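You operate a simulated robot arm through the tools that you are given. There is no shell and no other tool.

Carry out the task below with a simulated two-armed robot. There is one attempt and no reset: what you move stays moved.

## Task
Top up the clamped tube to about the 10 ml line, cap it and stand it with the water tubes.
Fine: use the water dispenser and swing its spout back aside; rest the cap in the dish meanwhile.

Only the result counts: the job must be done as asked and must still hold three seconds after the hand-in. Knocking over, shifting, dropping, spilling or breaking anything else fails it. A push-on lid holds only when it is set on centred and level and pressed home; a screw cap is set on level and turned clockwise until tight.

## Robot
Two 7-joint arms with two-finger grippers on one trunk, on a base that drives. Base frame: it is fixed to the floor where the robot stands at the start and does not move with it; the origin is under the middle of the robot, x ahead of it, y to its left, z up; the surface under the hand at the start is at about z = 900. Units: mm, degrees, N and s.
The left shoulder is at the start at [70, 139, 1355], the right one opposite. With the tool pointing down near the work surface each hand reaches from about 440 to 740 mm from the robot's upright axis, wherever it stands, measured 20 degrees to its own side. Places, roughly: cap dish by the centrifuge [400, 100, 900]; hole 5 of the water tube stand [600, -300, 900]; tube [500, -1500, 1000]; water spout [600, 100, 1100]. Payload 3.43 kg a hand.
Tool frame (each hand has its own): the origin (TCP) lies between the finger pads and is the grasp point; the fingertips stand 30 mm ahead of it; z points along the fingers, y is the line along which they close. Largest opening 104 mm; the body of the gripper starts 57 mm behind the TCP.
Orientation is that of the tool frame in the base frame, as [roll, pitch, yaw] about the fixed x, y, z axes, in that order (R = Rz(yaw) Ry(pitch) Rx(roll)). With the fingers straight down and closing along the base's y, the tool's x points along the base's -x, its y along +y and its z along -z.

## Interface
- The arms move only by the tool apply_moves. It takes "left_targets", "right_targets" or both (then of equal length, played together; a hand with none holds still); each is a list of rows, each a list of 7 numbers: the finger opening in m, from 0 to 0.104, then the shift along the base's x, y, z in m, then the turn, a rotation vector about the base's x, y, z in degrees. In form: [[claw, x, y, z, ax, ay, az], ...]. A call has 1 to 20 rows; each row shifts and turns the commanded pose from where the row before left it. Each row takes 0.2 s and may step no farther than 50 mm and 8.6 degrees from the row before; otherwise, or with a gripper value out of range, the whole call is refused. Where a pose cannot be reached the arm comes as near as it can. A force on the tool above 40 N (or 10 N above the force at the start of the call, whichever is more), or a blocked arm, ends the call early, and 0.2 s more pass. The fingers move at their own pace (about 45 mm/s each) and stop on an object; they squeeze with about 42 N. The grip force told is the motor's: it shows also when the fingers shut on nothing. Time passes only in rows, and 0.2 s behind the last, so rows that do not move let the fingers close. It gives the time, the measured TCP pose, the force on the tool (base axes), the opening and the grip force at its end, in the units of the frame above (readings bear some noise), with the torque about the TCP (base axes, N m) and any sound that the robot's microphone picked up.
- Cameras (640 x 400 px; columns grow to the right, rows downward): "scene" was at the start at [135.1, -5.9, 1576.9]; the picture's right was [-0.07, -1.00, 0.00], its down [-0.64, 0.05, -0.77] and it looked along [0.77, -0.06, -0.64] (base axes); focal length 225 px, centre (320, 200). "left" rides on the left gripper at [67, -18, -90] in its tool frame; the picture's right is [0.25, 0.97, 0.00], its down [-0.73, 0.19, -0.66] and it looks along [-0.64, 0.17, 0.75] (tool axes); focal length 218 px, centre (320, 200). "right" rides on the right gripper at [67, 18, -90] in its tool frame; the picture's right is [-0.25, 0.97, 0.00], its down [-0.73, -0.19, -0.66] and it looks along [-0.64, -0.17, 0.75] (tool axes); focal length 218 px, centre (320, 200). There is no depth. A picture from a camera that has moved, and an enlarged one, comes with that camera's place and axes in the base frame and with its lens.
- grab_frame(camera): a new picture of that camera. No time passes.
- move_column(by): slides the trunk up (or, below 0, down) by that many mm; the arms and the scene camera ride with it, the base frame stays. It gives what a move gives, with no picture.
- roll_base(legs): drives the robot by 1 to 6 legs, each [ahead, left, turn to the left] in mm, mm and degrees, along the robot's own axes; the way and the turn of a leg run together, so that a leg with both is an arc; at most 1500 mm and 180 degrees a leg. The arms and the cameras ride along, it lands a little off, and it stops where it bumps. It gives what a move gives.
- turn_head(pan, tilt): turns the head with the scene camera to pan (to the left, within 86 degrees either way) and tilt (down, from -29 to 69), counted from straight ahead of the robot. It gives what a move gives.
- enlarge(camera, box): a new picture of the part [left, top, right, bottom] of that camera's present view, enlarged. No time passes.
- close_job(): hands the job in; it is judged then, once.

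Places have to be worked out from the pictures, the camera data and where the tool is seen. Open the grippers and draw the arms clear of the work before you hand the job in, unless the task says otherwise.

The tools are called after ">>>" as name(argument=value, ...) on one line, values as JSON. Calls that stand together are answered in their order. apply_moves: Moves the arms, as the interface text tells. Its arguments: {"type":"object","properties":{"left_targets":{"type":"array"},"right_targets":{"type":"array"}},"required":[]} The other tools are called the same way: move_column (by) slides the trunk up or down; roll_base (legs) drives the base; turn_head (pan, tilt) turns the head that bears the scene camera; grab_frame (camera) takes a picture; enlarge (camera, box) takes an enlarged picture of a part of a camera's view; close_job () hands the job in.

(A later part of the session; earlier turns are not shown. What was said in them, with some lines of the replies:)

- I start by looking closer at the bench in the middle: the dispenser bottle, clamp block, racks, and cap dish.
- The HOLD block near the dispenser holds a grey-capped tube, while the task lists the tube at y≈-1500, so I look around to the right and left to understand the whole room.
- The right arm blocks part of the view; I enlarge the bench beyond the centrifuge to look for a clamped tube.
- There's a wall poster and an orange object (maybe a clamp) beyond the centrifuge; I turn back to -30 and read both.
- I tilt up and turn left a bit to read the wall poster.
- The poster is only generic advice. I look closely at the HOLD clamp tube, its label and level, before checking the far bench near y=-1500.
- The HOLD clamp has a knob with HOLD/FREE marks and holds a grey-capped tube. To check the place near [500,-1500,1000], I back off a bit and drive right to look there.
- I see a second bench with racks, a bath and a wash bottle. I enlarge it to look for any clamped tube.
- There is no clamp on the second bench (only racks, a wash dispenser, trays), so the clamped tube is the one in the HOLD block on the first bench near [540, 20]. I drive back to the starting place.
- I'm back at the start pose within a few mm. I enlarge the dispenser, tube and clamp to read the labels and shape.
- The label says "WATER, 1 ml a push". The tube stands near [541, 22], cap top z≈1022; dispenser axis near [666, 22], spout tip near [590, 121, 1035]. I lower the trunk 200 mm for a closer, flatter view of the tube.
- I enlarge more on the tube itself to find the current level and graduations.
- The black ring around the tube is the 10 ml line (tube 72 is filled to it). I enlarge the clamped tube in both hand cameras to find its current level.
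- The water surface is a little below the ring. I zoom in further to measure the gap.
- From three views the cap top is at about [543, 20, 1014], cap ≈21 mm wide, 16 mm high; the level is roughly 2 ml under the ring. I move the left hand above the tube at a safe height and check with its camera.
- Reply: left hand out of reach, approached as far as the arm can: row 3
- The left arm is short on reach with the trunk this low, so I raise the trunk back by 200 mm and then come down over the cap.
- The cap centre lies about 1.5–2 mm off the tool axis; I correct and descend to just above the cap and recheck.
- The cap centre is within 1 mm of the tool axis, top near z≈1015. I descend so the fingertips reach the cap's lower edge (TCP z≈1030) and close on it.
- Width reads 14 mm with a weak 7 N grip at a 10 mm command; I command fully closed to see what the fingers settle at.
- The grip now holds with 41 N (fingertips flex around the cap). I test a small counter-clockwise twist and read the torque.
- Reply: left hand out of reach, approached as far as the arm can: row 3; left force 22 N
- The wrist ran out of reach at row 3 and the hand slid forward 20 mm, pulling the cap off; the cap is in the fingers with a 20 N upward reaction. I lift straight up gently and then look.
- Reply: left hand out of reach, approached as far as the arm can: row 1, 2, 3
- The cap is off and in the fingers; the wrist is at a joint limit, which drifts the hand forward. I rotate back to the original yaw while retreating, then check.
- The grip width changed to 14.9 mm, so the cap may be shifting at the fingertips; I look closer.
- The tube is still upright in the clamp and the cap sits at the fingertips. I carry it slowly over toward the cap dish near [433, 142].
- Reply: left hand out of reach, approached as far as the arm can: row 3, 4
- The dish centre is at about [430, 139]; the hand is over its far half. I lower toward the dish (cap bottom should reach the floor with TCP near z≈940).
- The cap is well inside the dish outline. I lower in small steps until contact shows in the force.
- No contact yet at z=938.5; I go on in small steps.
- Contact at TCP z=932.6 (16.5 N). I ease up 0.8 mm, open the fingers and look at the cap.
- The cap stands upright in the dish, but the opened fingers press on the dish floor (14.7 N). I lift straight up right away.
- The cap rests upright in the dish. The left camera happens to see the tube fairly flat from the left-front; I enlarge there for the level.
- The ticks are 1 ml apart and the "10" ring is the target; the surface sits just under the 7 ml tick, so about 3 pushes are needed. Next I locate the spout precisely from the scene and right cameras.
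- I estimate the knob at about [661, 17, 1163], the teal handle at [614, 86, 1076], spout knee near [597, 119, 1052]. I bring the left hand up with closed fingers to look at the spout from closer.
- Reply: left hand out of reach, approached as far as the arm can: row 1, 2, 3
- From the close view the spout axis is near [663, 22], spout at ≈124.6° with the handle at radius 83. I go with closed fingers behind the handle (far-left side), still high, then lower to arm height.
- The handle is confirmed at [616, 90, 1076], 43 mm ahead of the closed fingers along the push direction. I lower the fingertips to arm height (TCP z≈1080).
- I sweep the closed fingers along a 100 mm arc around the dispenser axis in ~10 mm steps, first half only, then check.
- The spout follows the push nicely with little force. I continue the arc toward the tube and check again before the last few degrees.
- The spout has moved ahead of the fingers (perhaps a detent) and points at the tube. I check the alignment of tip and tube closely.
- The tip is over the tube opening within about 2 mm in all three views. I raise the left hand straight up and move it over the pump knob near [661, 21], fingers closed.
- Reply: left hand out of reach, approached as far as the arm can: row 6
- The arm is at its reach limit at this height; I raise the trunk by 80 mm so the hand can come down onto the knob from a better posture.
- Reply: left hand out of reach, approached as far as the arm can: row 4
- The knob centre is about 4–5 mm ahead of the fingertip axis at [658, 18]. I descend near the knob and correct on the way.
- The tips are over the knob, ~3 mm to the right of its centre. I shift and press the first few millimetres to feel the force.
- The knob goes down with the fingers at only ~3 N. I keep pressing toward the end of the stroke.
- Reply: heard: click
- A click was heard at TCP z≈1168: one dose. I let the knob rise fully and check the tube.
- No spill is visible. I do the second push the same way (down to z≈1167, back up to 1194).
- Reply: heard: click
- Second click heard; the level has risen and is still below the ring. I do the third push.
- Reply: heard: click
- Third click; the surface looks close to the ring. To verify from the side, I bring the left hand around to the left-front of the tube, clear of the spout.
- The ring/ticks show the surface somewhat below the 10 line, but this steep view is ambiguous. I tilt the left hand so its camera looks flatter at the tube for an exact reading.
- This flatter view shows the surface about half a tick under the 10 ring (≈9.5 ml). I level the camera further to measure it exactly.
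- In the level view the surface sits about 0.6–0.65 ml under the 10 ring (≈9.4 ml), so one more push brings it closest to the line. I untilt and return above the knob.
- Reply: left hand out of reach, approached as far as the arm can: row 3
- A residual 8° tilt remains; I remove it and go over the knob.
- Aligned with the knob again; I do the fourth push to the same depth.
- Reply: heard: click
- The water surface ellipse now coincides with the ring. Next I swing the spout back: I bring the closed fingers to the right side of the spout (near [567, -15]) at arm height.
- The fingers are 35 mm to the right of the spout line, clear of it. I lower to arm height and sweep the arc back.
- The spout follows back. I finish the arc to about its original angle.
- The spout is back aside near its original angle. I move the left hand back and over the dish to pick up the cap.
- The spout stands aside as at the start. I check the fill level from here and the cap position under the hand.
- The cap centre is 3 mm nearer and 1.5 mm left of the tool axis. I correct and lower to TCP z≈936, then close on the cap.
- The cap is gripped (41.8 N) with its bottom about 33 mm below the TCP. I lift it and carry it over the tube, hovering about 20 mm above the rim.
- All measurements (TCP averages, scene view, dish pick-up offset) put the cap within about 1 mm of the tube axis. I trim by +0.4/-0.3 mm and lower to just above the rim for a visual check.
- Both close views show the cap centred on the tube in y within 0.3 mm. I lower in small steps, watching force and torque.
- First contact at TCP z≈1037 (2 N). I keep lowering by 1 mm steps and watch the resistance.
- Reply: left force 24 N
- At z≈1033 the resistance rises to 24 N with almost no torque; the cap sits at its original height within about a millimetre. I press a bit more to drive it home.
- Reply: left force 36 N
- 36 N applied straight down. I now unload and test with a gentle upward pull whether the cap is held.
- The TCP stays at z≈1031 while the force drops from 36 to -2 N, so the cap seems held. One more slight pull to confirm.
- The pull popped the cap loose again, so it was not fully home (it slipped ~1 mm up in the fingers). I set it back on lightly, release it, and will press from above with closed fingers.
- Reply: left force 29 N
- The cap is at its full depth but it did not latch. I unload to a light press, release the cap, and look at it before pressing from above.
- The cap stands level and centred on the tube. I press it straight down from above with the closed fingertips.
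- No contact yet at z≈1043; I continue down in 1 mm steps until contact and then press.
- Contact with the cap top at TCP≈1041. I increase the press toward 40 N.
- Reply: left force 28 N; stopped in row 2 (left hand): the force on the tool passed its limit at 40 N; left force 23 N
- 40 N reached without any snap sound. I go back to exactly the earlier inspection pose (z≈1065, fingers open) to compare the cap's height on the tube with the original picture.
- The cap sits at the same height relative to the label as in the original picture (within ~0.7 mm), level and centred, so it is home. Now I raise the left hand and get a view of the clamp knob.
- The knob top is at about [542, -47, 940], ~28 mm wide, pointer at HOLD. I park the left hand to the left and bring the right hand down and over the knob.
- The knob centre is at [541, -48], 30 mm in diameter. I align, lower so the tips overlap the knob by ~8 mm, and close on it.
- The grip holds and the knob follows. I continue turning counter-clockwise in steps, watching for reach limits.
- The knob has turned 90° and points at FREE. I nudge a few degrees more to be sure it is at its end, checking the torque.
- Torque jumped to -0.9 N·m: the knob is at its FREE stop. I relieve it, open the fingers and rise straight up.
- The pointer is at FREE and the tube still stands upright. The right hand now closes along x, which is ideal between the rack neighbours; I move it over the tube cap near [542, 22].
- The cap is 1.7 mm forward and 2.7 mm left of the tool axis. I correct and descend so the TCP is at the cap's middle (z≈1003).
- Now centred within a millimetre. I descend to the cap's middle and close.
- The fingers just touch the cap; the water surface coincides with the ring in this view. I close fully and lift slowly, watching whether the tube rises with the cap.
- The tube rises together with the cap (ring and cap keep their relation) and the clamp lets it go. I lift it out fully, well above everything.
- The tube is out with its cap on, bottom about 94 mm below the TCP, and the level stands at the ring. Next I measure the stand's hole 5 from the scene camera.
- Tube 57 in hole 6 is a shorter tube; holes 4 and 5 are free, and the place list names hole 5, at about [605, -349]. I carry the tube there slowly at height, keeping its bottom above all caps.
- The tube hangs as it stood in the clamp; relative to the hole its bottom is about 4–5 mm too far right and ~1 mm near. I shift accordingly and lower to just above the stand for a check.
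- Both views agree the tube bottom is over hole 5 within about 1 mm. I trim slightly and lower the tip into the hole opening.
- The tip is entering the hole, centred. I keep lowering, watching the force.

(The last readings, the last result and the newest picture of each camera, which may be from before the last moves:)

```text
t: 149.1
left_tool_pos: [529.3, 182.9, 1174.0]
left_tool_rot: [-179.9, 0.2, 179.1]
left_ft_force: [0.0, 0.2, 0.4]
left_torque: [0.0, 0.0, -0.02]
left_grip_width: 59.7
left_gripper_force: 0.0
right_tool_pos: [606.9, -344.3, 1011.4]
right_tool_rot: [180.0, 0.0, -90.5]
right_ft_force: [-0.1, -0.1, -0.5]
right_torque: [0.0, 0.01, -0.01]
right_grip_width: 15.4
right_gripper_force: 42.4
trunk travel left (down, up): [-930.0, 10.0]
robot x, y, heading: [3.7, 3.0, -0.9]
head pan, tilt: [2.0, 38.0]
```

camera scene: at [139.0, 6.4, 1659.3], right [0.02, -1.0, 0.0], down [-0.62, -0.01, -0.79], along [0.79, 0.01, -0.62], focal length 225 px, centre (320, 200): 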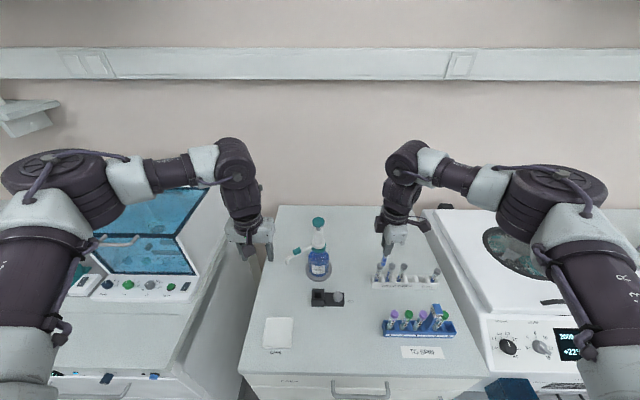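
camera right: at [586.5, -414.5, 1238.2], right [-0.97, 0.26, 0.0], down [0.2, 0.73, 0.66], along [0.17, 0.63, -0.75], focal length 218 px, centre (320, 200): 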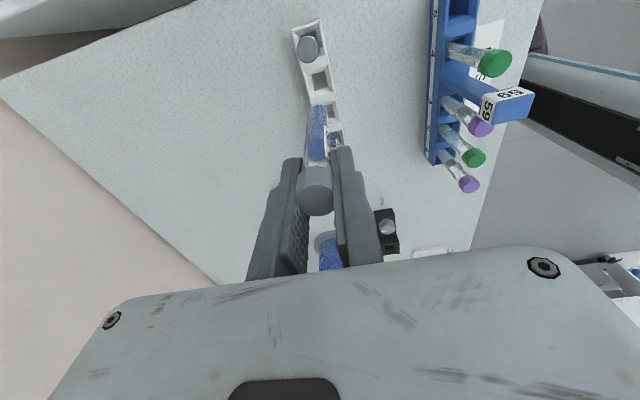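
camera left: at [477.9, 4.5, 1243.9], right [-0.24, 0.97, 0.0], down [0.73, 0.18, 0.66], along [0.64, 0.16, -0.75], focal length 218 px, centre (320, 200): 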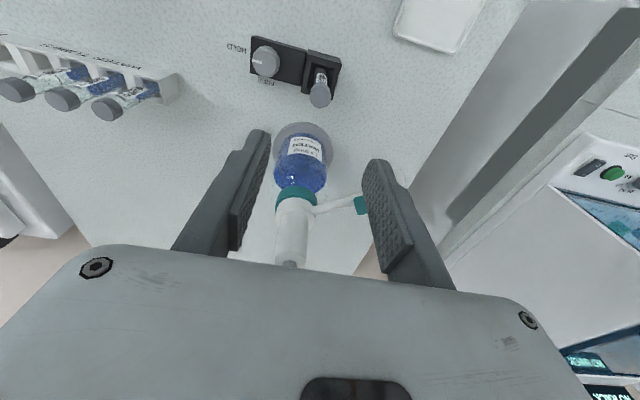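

>>> apply_moves(right_targets=[[0.0, 0, 0, -0.0012, 0, 0, 0], [0.0, 0, 0, -0.0012, 0, 0, 0], [0.0, 0, 0, 0, 0, 0, 0]])

>>> apply_moves(right_targets=[[0.0, 0, 0, -0.0012, 0, 0, 0], [0.0, 0, 0, -0.0012, 0, 0, 0], [0.0, 0, 0, 0, 0, 0, 0]])

>>> enlarge(camera="right", box=[240, 80, 400, 220])

```text
t: 149.9
left_tool_pos: [529.1, 182.7, 1173.3]
left_tool_rot: [-179.9, 0.0, 179.1]
left_ft_force: [-0.3, 0.1, -0.3]
left_torque: [-0.04, -0.05, 0.02]
left_grip_width: 60.0
left_gripper_force: 0.1
right_tool_pos: [604.2, -343.6, 1007.3]
right_tool_rot: [179.9, 0.1, -90.4]
right_ft_force: [-0.8, -0.9, -0.4]
right_torque: [-0.04, -0.03, -0.02]
right_grip_width: 15.4
right_gripper_force: 42.1
trunk travel left (down, up): [-930.0, 10.0]
robot x, y, heading: [4.9, 9.0, -0.9]
head pan, tilt: [2.0, 38.0]
```

```text
t: 150.7
left_tool_pos: [529.8, 183.5, 1174.0]
left_tool_rot: [-179.9, 0.1, 179.2]
left_ft_force: [0.3, 0.2, 0.4]
left_torque: [-0.03, -0.03, 0.02]
left_grip_width: 59.7
left_gripper_force: 0.1
right_tool_pos: [604.7, -342.1, 1006.0]
right_tool_rot: [-180.0, 0.0, -90.4]
right_ft_force: [-0.4, -0.9, -0.6]
right_torque: [-0.07, 0.0, 0.02]
right_grip_width: 15.3
right_gripper_force: 42.1
trunk travel left (down, up): [-930.0, 10.0]
robot x, y, heading: [0.6, 7.5, -1.0]
head pan, tilt: [2.0, 38.0]
```

```text
2.86 times, centred on (320, 150) of right
camera zoom: at [587.6, -409.8, 1094.7], right [-0.97, 0.26, 0.0], down [0.2, 0.73, 0.66], along [0.17, 0.63, -0.75], focal length 624 px, centre (320, 343)
```

zoom: 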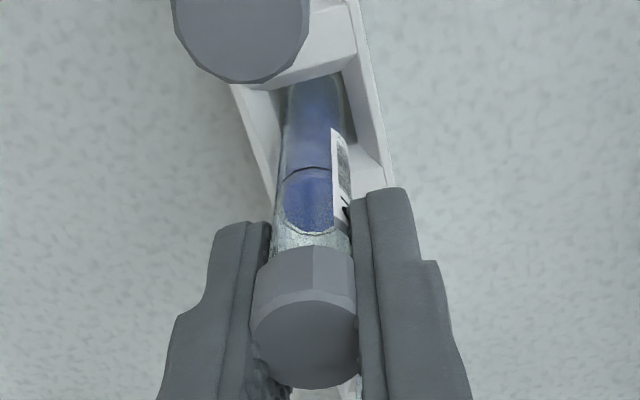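

>>> apply_moves(right_targets=[[0.0, 0, 0, -0.0012, 0, 0, 0], [0.0, 0, 0, -0.0012, 0, 0, 0], [0.0, 0, 0, 0, 0, 0, 0]])

>>> apply_moves(right_targets=[[0.0, 0, 0, -0.0012, 0, 0, 0], [0.0, 0, 0, -0.0012, 0, 0, 0], [0.0, 0, 0, 0, 0, 0, 0]])

>>> enlarge(camera="scene", box=[385, 240, 445, 300])

```text
t: 151.5
left_tool_pos: [529.8, 182.9, 1174.4]
left_tool_rot: [-179.9, 0.0, 179.1]
left_ft_force: [-0.8, -1.1, -0.7]
left_torque: [0.02, 0.0, 0.01]
left_grip_width: 60.0
left_gripper_force: 0.1
right_tool_pos: [606.0, -342.3, 1003.6]
right_tool_rot: [-179.9, 0.0, -90.5]
right_ft_force: [0.5, -1.3, 0.2]
right_torque: [-0.05, 0.01, -0.01]
right_grip_width: 15.1
right_gripper_force: 42.6
trunk travel left (down, up): [-930.0, 10.0]
robot x, y, heading: [3.2, 8.0, -1.3]
head pan, tilt: [2.0, 38.0]
```

```text
t: 152.3
left_tool_pos: [528.7, 184.4, 1173.8]
left_tool_rot: [-179.9, 0.3, 179.1]
left_ft_force: [0.3, 0.5, -0.5]
left_torque: [0.0, 0.02, 0.03]
left_grip_width: 60.0
left_gripper_force: 0.0
right_tool_pos: [606.1, -342.1, 1004.0]
right_tool_rot: [-179.9, 0.0, -90.5]
right_ft_force: [-0.2, -2.1, 9.0]
right_torque: [-0.14, 0.0, 0.01]
right_grip_width: 15.2
right_gripper_force: 42.0
trunk travel left (down, up): [-930.0, 10.0]
robot x, y, heading: [4.4, 4.1, -0.9]
head pan, tilt: [2.0, 38.0]
```

```text
6.67 times, centred on (415, 270) of scene
camera zoom: at [137.6, 6.6, 1659.6], right [0.02, -1.0, 0.0], down [-0.61, -0.01, -0.79], along [0.79, 0.01, -0.62], focal length 1500 px, centre (-313, -267)
```

zoom: 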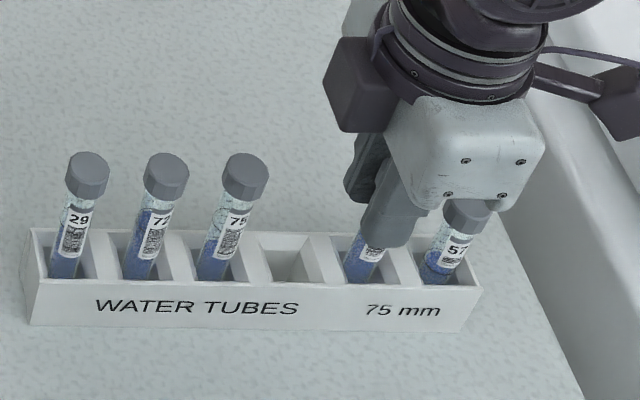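

Contact with the hole floor (9 N). I unload slightly, open the fingers a little and rise straight up, checking that the tube stays.

>>> apply_moves(right_targets=[[0.0, 0, 0, 0.0006, 0, 0, 0], [0.022, 0, 0, 0, 0, 0, 0], [0.03, 0, 0, 0, 0, 0, 0], [0.036, 0, 0, 0, 0, 0, 0], [0.036, 0, 0, 0, 0, 0, 0]])

>>> enlarge(camera="right", box=[240, 80, 400, 220])

>>> enlarge(camera="scene", box=[405, 245, 445, 295])

```text
t: 153.5
left_tool_pos: [530.1, 182.8, 1172.7]
left_tool_rot: [-179.9, 0.1, 179.3]
left_ft_force: [0.2, -1.2, -0.4]
left_torque: [-0.02, -0.02, 0.02]
left_grip_width: 59.8
left_gripper_force: 0.1
right_tool_pos: [605.0, -342.7, 1002.2]
right_tool_rot: [179.9, 0.0, -90.5]
right_ft_force: [-0.2, -0.1, 0.2]
right_torque: [0.0, 0.02, 0.04]
right_grip_width: 35.8
right_gripper_force: 0.0
trunk travel left (down, up): [-930.0, 10.0]
robot x, y, heading: [-0.5, 7.6, -1.0]
head pan, tilt: [2.0, 38.0]
```

```text
2.86 times, centred on (320, 150) of right
camera zoom: at [587.8, -410.0, 1090.8], right [-0.97, 0.26, 0.0], down [0.2, 0.73, 0.66], along [0.17, 0.63, -0.75], focal length 624 px, centre (320, 343)
```

zoom: 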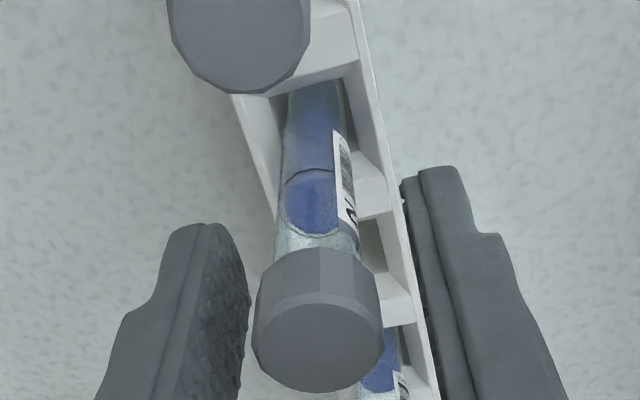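

```text
8.00 times, centred on (425, 270) of scene
camera zoom: at [139.4, 5.9, 1659.3], right [0.02, -1.0, 0.0], down [-0.62, -0.01, -0.79], along [0.79, 0.01, -0.62], focal length 1799 px, centre (-520, -360)
```

zoom: 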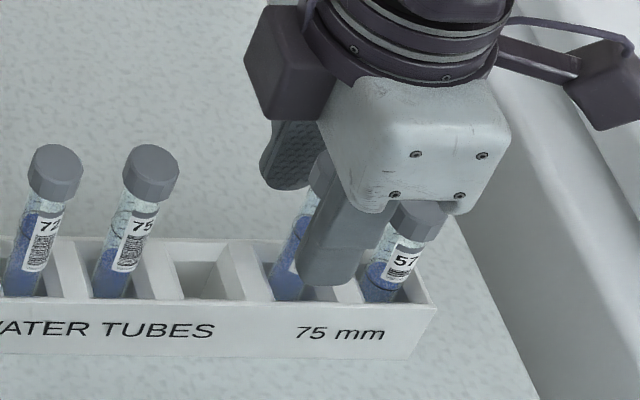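

Released; the tube stands in the hole, clear of both fingers. I rise straight up.

>>> apply_moves(right_targets=[[0.036, 0, 0, 0.01, 0, 0, 0], [0.036, 0, 0, 0.015, 0, 0, 0], [0.036, 0, 0, 0.02, 0, 0, 0], [0.036, 0, 0, 0.03, 0, 0, 0], [0.036, 0, 0, 0.03, 0, 0, 0], [0.036, 0, 0, 0.03, 0, 0, 0], [0.036, 0, 0, 0, 0, 0, 0]])

>>> grab_frame(camera="right")

>>> enlarge(camera="scene", box=[405, 240, 445, 295])

>>> enlarge(camera="right", box=[270, 10, 370, 150])

```text
t: 155.1
left_tool_pos: [529.0, 183.7, 1172.4]
left_tool_rot: [-179.9, 0.1, 179.1]
left_ft_force: [0.0, -0.8, 0.8]
left_torque: [0.0, -0.02, 0.01]
left_grip_width: 60.0
left_gripper_force: 0.0
right_tool_pos: [605.4, -341.8, 1135.7]
right_tool_rot: [180.0, 0.0, -90.4]
right_ft_force: [-0.2, -0.5, -0.8]
right_torque: [0.0, 0.0, 0.0]
right_grip_width: 35.9
right_gripper_force: 0.1
trunk travel left (down, up): [-930.0, 10.0]
robot x, y, heading: [2.0, 1.4, -1.0]
head pan, tilt: [2.0, 38.0]
```

```text
taken
camera right: at [587.8, -409.4, 1225.2], right [-0.97, 0.26, 0.0], down [0.2, 0.73, 0.66], along [0.17, 0.63, -0.75], focal length 218 px, centre (320, 200)
```

right: 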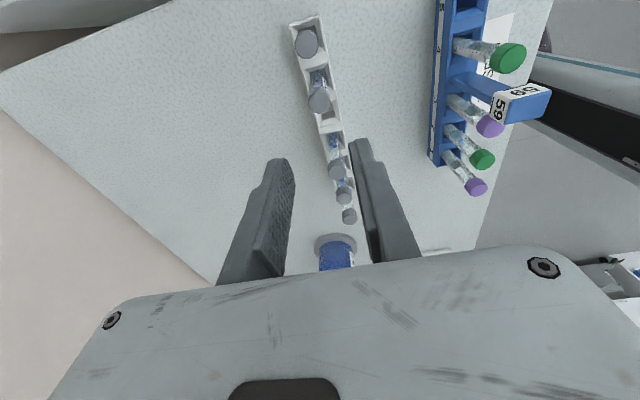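

```text
7.27 times, centred on (425, 268) of scene
camera zoom: at [139.3, 5.8, 1659.3], right [0.02, -1.0, 0.0], down [-0.62, -0.01, -0.79], along [0.79, 0.01, -0.62], focal length 1636 px, centre (-444, -291)
```

zoom: 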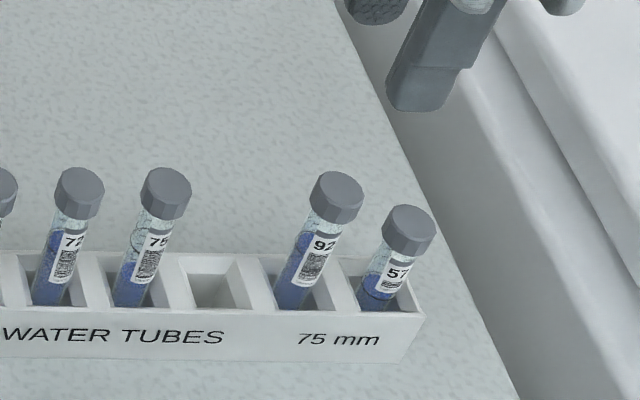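

```text
2.86 times, centred on (320, 80) of right
camera zoom: at [587.8, -409.4, 1225.2], right [-0.97, 0.26, 0.0], down [0.2, 0.73, 0.66], along [0.17, 0.63, -0.75], focal length 624 px, centre (320, 543)
```

zoom: 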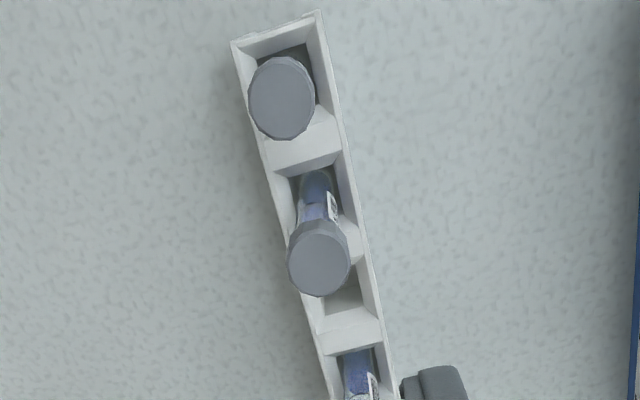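

Tube 92 stands in hole 5 beside the others. I zoom in to compare its cap seating and level with the neighbouring water tubes.

>>> enlarge(camera="scene", box=[426, 258, 450, 284])

>>> enlarge(camera="scene", box=[402, 258, 426, 284])

>>> enlarge(camera="scene", box=[250, 190, 370, 350])

```text
15.38 times, centred on (438, 271) of scene
camera zoom: at [139.3, 5.8, 1659.3], right [0.02, -1.0, 0.0], down [-0.62, -0.01, -0.79], along [0.79, 0.01, -0.62], focal length 3460 px, centre (-1495, -892)
```

zoom: 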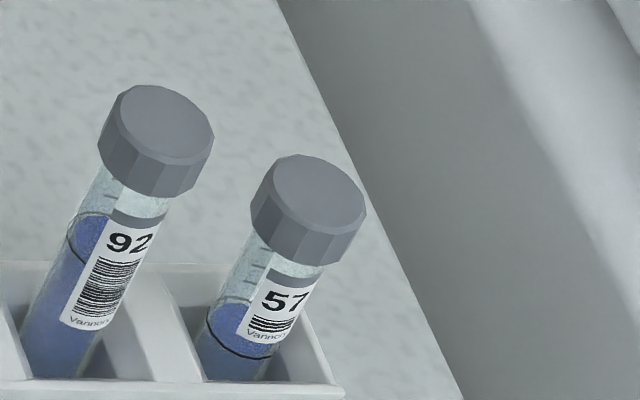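

```text
15.38 times, centred on (414, 271) of scene
camera zoom: at [139.3, 5.8, 1659.3], right [0.02, -1.0, 0.0], down [-0.62, -0.01, -0.79], along [0.79, 0.01, -0.62], focal length 3460 px, centre (-1126, -892)
```

zoom: 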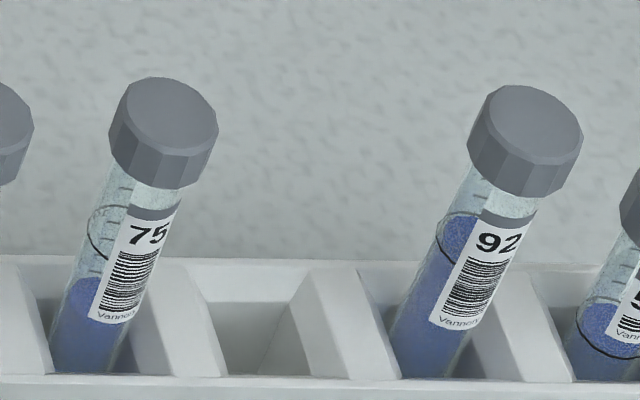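

```text
2.50 times, centred on (310, 270) of scene
camera zoom: at [139.3, 5.8, 1659.3], right [0.02, -1.0, 0.0], down [-0.62, -0.01, -0.79], along [0.79, 0.01, -0.62], focal length 562 px, centre (345, 25)
```

zoom: 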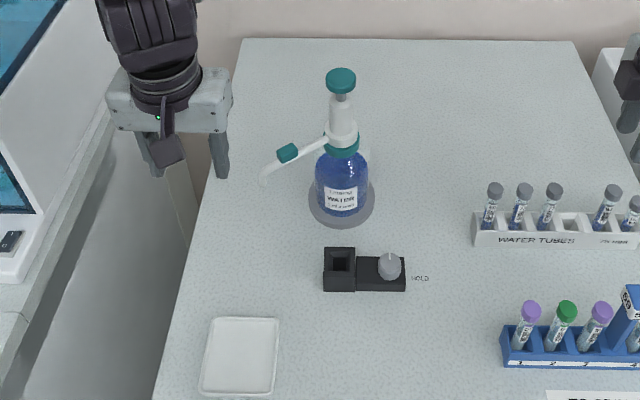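

The water surface lies right on the ring, and cap seating matches the neighbours; spout is aside and the dish, bottle and racks are in place. I open both grippers fully and draw the arms up and back.

>>> apply_moves(left_targets=[[0.08, 0, 0.01, 0.03, 0, 0, 0], [0.104, 0, 0.01, 0.03, 0, 0, 0], [0.104, 0, 0.01, 0.03, 0, 0, 0], [0.104, -0.01, 0.01, 0.03, 0, 0, 0], [0.104, -0.01, 0.01, 0.03, 0, 0, 0], [0.104, 0, 0, 0, 0, 0, 0]], right_targets=[[0.036, 0, 0, 0.03, 0, 0, 0], [0.06, 0, 0, 0.03, 0, 0, 0], [0.104, -0.01, 0, 0.03, 0, 0, 0], [0.104, -0.02, 0, 0.03, 0, 0, 0], [0.104, -0.02, 0.005, 0.03, 0, 0, 0], [0.104, 0, 0, 0, 0, 0, 0]])

>>> grab_frame(camera="scene")

```text
t: 156.5
left_tool_pos: [509.4, 234.9, 1324.2]
left_tool_rot: [-179.9, 0.1, 179.1]
left_ft_force: [-0.6, -0.5, -1.0]
left_torque: [0.02, -0.01, -0.01]
left_grip_width: 103.9
left_gripper_force: 0.1
right_tool_pos: [557.6, -337.1, 1286.9]
right_tool_rot: [179.9, 0.0, -90.5]
right_ft_force: [1.0, 1.0, 0.0]
right_torque: [-0.03, 0.01, -0.02]
right_grip_width: 103.9
right_gripper_force: 0.1
trunk travel left (down, up): [-930.0, 10.0]
robot x, y, heading: [1.4, 5.2, -1.3]
head pan, tilt: [2.0, 38.0]
```

```text
taken
camera scene: at [140.2, 6.2, 1659.2], right [0.02, -1.0, 0.0], down [-0.62, -0.01, -0.79], along [0.79, 0.01, -0.62], focal length 225 px, centre (320, 200)
```

scene: 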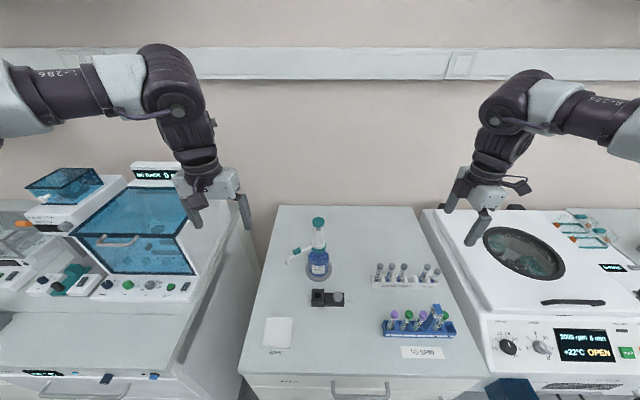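

>>> enlarge(camera="scene", box=[360, 245, 460, 315])

>>> enlarge(camera="scene", box=[260, 205, 360, 305])

```text
5.71 times, centred on (410, 280) of scene
camera zoom: at [140.2, 6.2, 1659.2], right [0.02, -1.0, 0.0], down [-0.62, -0.01, -0.79], along [0.79, 0.01, -0.62], focal length 1285 px, centre (-194, -257)
```

zoom: 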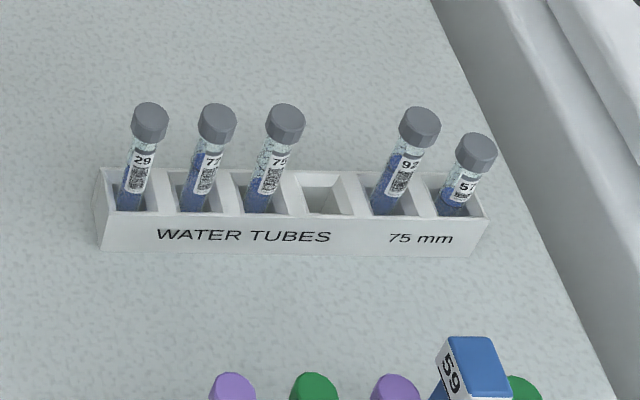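

```text
4.00 times, centred on (310, 255) of scene
camera zoom: at [140.2, 6.2, 1659.2], right [0.02, -1.0, 0.0], down [-0.62, -0.01, -0.79], along [0.79, 0.01, -0.62], focal length 900 px, centre (360, -20)
```

zoom: 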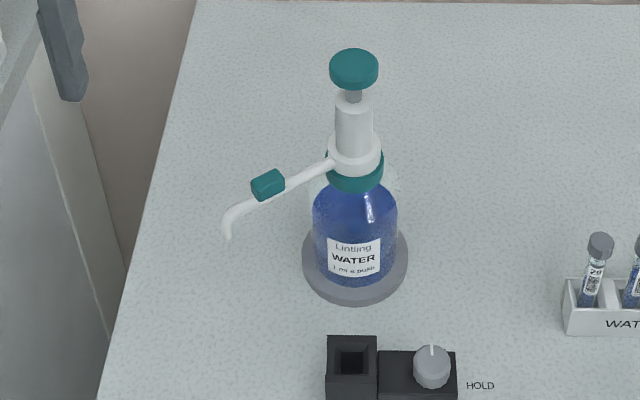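

Everything is as asked: tube 92 filled to the 10 ml ring, capped, standing in hole 5 of the water tube stand, spout aside, dish empty and in place, both grippers open and clear. I hand the job in.

>>> close_job()

```text
The job is handed in.
```

I filled tube 92 to the 10 ml ring, capped it and stood it in hole 5 of the water tube stand, and the job is handed in. I have not seen the judge's verdict.

- **Tube location:** The place list put the tube at y = -1500. I drove over and found nothing clamped there, so I used the one in the HOLD clamp next to the dispenser.
- **Filling:** It took four pushes of the water dispenser. The last close-up shows the water surface on the ring. The spout is back aside near its starting angle, and I saw no spill.
- **Cap removal:** The left arm hit a joint limit while I tested a twist, and the hand slid about 20 mm, pulling the cap off. The tube stayed upright in the clamp. I then rested the cap in the dish as you asked.
- **Cap security:** It is a push-on cap. After my first press, a light test pull popped it loose. I reseated it and pressed from above until the 40 N limit stopped the move. It then held while I carried the tube by the cap, and it sits as low as the caps on the other tubes. I did not pull-test it again.
- **Hole choice:** Holes 4 and 5 were both free, and I used hole 5 because the place list names it. The "75 mm" mark is under holes 5 and 6, and tube 92 is a longer tube, about 100 mm, so it may stand in a section meant for shorter ones.
- **Clamp:** The clamp knob is left at FREE.
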